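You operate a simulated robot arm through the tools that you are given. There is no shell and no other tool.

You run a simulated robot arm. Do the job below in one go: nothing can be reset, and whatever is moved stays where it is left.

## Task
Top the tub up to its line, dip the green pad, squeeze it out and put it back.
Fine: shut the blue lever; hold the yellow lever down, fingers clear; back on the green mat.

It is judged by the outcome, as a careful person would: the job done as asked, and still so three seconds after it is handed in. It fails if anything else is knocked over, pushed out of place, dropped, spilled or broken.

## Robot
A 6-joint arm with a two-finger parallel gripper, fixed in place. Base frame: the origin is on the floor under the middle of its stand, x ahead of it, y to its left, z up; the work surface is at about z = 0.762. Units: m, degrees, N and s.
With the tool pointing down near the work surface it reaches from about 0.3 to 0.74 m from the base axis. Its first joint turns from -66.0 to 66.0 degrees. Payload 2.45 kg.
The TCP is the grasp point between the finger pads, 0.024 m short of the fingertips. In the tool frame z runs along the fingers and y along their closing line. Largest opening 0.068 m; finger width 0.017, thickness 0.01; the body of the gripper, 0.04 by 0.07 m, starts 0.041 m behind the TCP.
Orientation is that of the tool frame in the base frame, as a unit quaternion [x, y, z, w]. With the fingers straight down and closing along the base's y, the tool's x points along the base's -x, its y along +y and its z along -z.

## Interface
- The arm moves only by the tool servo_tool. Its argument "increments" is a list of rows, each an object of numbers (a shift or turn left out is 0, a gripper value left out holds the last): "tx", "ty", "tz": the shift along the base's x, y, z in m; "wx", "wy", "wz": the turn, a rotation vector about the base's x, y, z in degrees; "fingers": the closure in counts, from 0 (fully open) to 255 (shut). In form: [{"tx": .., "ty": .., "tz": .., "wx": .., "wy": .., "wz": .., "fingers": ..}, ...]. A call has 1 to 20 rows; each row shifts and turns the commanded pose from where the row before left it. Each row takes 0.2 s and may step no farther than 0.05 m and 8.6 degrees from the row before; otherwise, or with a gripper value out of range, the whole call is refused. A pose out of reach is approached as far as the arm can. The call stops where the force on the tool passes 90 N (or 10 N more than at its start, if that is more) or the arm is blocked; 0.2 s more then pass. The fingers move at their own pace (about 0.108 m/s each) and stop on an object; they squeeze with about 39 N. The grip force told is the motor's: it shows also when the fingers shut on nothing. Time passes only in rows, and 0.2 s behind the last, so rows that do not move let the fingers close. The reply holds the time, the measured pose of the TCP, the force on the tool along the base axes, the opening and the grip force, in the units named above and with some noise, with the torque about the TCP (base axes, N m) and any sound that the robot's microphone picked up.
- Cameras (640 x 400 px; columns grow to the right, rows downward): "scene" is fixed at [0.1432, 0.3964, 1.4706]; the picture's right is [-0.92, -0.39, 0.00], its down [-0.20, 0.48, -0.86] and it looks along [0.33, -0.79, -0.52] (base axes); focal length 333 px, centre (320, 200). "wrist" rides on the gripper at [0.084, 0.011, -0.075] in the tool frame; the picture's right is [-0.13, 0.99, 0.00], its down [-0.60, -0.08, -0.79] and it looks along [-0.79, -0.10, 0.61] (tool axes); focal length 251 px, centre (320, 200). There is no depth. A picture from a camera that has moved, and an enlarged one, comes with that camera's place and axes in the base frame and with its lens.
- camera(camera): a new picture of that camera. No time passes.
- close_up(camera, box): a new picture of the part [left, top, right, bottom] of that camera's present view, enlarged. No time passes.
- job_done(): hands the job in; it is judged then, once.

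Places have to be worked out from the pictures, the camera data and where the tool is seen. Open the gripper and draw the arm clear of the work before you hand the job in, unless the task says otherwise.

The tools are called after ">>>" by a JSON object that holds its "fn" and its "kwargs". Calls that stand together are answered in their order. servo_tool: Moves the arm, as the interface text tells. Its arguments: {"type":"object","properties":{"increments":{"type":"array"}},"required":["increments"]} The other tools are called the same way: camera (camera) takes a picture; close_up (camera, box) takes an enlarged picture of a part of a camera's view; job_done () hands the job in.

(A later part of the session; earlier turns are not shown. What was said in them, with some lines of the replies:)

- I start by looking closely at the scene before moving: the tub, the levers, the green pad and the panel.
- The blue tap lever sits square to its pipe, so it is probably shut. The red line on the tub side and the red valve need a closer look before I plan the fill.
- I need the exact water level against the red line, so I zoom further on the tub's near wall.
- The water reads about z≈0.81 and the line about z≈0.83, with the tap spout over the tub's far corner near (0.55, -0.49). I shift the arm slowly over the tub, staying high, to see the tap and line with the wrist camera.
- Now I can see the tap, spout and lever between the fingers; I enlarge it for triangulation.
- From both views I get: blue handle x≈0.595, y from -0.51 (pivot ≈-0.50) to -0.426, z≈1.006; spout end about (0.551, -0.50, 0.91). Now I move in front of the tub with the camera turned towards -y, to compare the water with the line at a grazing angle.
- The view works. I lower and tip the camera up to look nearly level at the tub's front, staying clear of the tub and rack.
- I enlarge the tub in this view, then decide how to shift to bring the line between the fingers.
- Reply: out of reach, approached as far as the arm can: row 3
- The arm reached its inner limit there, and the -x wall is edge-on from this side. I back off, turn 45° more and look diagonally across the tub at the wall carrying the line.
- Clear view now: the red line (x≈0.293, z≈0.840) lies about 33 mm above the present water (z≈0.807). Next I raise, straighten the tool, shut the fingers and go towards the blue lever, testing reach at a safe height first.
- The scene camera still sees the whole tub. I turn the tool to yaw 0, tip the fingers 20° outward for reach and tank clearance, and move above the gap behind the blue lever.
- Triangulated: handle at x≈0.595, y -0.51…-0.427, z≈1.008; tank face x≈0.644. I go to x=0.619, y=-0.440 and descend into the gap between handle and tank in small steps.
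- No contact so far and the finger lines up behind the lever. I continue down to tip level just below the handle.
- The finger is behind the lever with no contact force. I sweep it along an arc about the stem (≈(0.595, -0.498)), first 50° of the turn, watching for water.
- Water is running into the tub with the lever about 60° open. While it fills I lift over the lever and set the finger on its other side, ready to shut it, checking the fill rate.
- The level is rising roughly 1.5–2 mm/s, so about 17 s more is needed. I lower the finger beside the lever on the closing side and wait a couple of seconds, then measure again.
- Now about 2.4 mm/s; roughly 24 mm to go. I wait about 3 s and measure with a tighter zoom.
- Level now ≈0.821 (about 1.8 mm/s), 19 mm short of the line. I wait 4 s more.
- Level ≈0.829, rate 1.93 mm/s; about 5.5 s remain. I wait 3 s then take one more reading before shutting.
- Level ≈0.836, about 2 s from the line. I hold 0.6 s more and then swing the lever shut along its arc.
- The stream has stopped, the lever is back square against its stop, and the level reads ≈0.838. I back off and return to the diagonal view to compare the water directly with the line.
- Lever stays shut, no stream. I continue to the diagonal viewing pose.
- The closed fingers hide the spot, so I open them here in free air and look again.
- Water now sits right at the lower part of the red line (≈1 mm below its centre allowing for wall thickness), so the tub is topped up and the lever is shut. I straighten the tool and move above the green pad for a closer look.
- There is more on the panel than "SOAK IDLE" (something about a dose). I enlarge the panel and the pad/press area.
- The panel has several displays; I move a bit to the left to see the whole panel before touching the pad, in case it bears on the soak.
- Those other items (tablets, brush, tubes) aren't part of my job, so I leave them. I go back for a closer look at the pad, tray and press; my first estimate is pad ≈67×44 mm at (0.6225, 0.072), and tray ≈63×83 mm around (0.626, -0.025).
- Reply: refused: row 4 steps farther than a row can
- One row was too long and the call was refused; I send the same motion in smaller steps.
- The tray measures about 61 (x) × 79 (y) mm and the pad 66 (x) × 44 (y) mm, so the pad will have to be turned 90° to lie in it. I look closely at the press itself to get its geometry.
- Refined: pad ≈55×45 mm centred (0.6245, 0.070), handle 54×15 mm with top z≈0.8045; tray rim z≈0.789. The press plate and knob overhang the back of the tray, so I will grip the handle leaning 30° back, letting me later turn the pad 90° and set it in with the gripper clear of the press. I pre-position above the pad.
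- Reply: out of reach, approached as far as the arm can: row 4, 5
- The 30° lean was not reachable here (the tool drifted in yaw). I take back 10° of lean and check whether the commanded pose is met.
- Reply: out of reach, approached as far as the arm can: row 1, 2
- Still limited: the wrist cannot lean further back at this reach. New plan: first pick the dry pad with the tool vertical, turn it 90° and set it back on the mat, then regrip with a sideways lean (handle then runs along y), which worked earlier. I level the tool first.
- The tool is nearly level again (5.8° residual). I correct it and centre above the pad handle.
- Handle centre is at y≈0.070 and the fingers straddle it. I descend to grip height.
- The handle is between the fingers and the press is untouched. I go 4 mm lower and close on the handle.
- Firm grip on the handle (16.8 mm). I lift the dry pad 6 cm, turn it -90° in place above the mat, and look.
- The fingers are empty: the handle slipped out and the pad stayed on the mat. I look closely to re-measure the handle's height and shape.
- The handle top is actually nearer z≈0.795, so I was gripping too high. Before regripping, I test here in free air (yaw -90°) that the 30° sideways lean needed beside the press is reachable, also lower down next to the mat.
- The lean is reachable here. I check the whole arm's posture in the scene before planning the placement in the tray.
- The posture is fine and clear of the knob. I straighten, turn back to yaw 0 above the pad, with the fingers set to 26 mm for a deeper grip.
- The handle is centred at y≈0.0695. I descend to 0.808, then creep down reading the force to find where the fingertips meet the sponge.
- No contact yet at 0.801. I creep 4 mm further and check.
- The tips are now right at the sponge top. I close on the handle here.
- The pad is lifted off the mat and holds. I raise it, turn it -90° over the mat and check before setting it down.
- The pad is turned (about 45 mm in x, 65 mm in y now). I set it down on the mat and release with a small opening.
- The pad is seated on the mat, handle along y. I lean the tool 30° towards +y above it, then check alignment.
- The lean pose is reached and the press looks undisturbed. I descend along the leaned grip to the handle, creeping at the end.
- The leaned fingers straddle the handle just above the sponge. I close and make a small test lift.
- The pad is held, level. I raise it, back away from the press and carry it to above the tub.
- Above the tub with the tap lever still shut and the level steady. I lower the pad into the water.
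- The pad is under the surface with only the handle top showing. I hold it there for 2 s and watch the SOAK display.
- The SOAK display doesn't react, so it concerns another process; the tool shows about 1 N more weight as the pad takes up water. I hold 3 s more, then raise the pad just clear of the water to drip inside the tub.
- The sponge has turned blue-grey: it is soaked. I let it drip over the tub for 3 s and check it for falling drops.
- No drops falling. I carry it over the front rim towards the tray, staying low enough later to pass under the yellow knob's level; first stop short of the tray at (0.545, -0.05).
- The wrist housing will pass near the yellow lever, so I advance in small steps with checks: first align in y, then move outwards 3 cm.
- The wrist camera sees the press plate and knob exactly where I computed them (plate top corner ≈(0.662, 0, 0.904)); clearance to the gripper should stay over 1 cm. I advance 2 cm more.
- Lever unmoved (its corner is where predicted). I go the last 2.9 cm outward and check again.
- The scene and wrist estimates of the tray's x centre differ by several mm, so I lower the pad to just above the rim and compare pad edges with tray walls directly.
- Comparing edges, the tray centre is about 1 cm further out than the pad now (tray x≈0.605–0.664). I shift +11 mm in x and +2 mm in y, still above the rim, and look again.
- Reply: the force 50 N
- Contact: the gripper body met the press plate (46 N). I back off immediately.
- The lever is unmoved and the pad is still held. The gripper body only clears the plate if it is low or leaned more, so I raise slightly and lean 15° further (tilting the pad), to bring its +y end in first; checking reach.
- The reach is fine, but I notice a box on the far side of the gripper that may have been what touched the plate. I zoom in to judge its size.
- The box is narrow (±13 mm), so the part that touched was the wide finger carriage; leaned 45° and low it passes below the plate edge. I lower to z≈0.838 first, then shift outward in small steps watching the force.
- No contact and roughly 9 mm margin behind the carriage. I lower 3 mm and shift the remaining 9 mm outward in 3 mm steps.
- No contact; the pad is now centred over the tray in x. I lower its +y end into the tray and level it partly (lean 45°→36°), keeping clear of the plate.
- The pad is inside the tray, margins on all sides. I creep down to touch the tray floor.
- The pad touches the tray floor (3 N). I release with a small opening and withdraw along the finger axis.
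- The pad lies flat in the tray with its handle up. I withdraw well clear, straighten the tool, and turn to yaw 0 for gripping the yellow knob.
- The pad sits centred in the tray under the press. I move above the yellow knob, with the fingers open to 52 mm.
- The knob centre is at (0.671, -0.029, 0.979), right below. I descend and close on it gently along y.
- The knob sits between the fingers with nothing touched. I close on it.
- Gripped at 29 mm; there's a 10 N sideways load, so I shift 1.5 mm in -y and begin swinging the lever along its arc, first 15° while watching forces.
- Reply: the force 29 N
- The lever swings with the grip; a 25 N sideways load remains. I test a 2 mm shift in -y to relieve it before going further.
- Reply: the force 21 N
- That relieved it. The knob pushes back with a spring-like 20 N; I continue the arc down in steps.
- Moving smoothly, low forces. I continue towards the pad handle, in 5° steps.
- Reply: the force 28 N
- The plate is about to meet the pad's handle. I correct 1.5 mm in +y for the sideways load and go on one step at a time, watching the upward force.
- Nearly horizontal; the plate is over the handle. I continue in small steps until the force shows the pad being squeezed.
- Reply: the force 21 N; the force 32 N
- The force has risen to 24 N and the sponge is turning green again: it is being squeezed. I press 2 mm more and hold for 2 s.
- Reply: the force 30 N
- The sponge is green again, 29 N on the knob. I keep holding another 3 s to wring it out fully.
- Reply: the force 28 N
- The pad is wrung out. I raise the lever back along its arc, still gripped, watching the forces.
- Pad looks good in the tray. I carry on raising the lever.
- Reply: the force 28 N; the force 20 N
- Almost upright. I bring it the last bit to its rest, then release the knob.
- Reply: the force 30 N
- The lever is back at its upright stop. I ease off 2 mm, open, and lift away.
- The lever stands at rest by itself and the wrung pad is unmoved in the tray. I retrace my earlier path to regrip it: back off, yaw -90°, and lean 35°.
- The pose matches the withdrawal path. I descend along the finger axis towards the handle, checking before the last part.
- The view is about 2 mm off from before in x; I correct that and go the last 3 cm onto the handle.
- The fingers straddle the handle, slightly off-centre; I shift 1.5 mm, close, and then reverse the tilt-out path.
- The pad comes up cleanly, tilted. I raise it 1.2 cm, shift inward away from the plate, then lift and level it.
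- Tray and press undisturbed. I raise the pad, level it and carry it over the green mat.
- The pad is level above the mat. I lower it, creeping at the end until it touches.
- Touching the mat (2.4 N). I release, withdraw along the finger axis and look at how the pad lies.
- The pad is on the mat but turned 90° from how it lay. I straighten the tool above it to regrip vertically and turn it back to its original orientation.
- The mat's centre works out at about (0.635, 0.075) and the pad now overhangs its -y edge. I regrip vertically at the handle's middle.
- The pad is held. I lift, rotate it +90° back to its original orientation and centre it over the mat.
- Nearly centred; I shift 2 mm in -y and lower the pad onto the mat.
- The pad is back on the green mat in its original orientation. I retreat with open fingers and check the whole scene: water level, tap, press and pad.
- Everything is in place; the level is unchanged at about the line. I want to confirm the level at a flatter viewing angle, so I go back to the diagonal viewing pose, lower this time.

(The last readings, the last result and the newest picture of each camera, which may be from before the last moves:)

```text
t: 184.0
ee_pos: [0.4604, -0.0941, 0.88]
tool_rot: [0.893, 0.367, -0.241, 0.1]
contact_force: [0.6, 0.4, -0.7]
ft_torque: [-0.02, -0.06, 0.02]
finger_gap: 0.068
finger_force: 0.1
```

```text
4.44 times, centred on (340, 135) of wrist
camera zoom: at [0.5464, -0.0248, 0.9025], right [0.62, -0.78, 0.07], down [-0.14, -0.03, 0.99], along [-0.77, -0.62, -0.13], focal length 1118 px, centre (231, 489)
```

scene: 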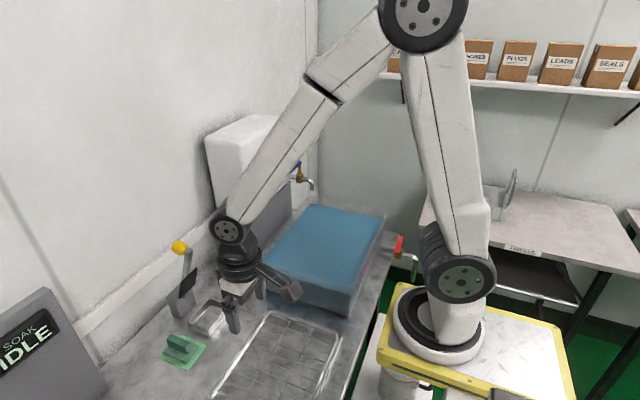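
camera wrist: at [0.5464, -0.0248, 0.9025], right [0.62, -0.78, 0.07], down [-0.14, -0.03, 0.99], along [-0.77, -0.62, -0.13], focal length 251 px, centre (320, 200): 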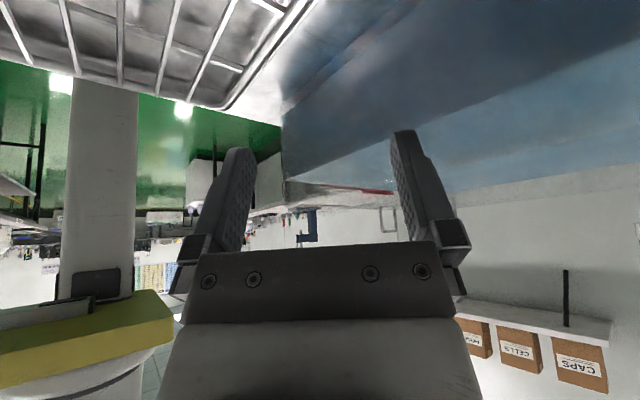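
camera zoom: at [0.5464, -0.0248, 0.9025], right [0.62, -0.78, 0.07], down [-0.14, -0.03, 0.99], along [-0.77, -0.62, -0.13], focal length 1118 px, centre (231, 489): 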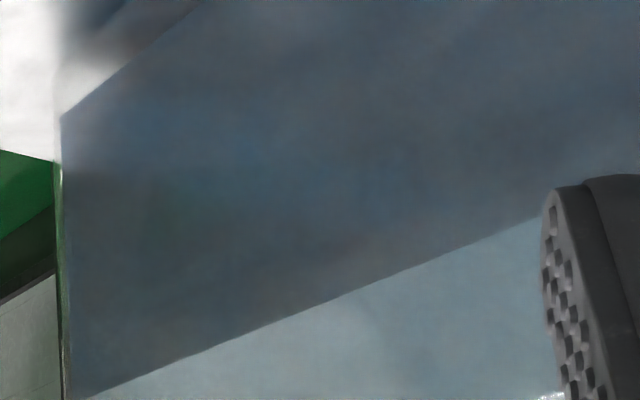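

>>> {"fn": "close_up", "kwargs": {"camera": "wrist", "box": [280, 160, 400, 220]}}

>>> {"fn": "close_up", "kwargs": {"camera": "wrist", "box": [330, 170, 400, 205]}}

```text
5.33 times, centred on (340, 190) of wrist
camera zoom: at [0.5464, -0.0248, 0.9025], right [0.62, -0.78, 0.07], down [-0.14, -0.03, 0.99], along [-0.77, -0.62, -0.13], focal length 1341 px, centre (213, 253)
```

zoom: 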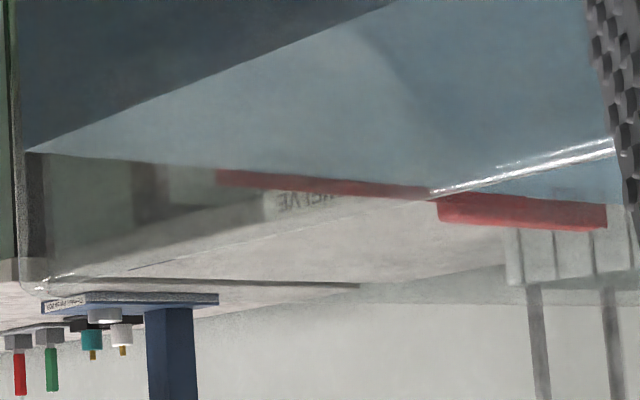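

```text
9.14 times, centred on (365, 188) of wrist
camera zoom: at [0.5464, -0.0248, 0.9025], right [0.62, -0.78, 0.07], down [-0.14, -0.03, 0.99], along [-0.77, -0.62, -0.13], focal length 2299 px, centre (-91, 314)
```

zoom: 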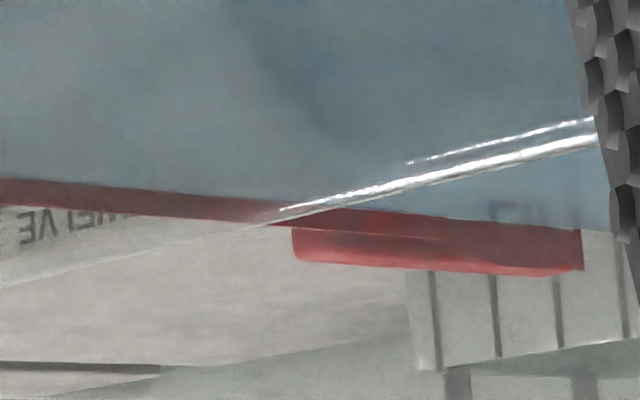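

At this flat angle the water surface meets the red line with no gap, so the tub is filled to its line within about a millimetre. I raise the arm clear with the gripper open.

>>> {"fn": "servo_tool", "kwargs": {"increments": [{"tz": 0.045}, {"tz": 0.045, "wx": 5.3, "wy": -5.3}, {"tz": 0.045, "wx": 5.3, "wy": -5.3}, {"tz": 0.045, "wx": 5.3, "wy": -5.3}, {"tz": 0.045, "wx": 5.3, "wy": -5.3}, {"tz": 0.03, "tx": -0.03}, {"tx": -0.04}, {"tx": -0.04}, {}, {}]}}

>>> {"fn": "camera", "kwargs": {"camera": "scene"}}

>>> {"fn": "close_up", "kwargs": {"camera": "scene", "box": [140, 230, 250, 375]}}

>>> {"fn": "close_up", "kwargs": {"camera": "scene", "box": [260, 140, 420, 320]}}

```text
t: 186.2
ee_pos: [0.3502, -0.0931, 1.1341]
tool_rot: [0.925, 0.38, -0.002, -0.001]
contact_force: [0.7, -0.2, 0.2]
ft_torque: [0.02, 0.03, -0.01]
finger_gap: 0.068
finger_force: 0.0
```

```text
taken
```

scene: 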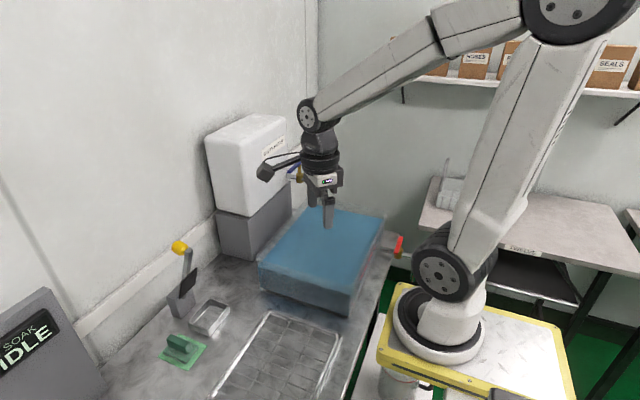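

```text
2.76 times, centred on (195, 302) of scene
camera zoom: at [0.1432, 0.3964, 1.4706], right [-0.92, -0.39, 0.0], down [-0.2, 0.48, -0.86], along [0.33, -0.79, -0.52], focal length 919 px, centre (665, -83)
```

zoom: 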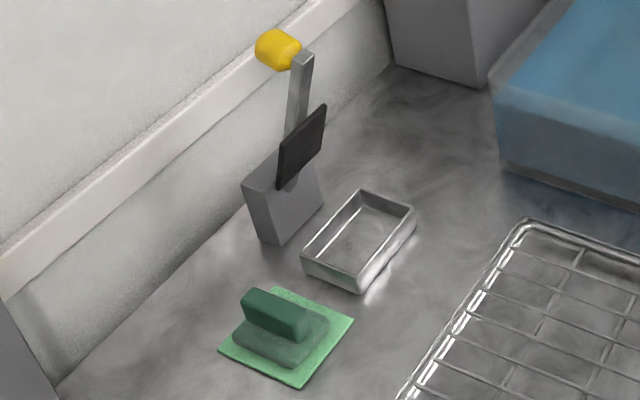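

```text
2.22 times, centred on (340, 230) of scene
camera zoom: at [0.1432, 0.3964, 1.4706], right [-0.92, -0.39, 0.0], down [-0.2, 0.48, -0.86], along [0.33, -0.79, -0.52], focal length 740 px, centre (276, 133)
```

zoom: 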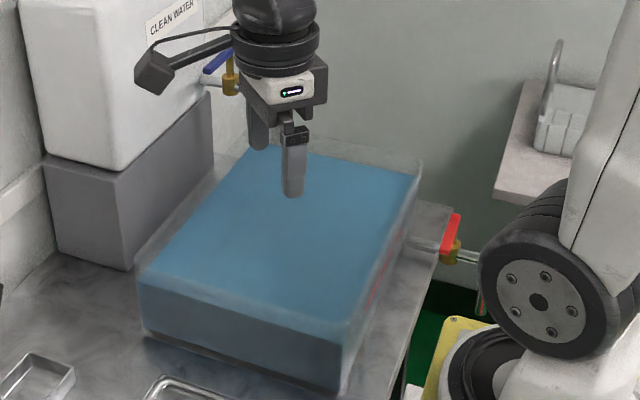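

Final check: tub filled to its line, blue lever shut with no flow, yellow lever back upright, tray and rack in place, wrung pad squarely on the green mat, gripper open and the arm clear. I hand the job in.

>>> {"fn": "job_done", "kwargs": {}}

```text
The job is handed in.
```

The tub is filled to its line, and the green pad has been dipped, squeezed out and put back on its mat. I've handed the job in.

- **Tub:** the water sits about 1 mm below the centre of the red line. The blue lever is shut and nothing is flowing.
- **Pad:** I held it under water for about 5 s and let it drip over the tub. I then pressed it in the tray by holding the yellow lever down for about 5 s, with the fingers on the knob and out of the press. The sponge went from blue-grey back to green. It now lies on the green mat the same way round as before.
- **Contact:** while I was bringing the pad to the tray, the gripper touched the press plate with about 46 N. I backed off at once, and the press did not shift.
- **Extra handling:** my first grip on the pad's handle slipped, and the pad stayed on the mat. I also set it down on the mat a couple of times to change grip, because it only fits the tray turned 90°.
- **Display:** the SOAK display read IDLE every time I checked it, so it doesn't seem to relate to this job.

The yellow lever is upright again, and the tray, rack and red valve are where they were. The gripper is open and the arm is raised clear of the work.
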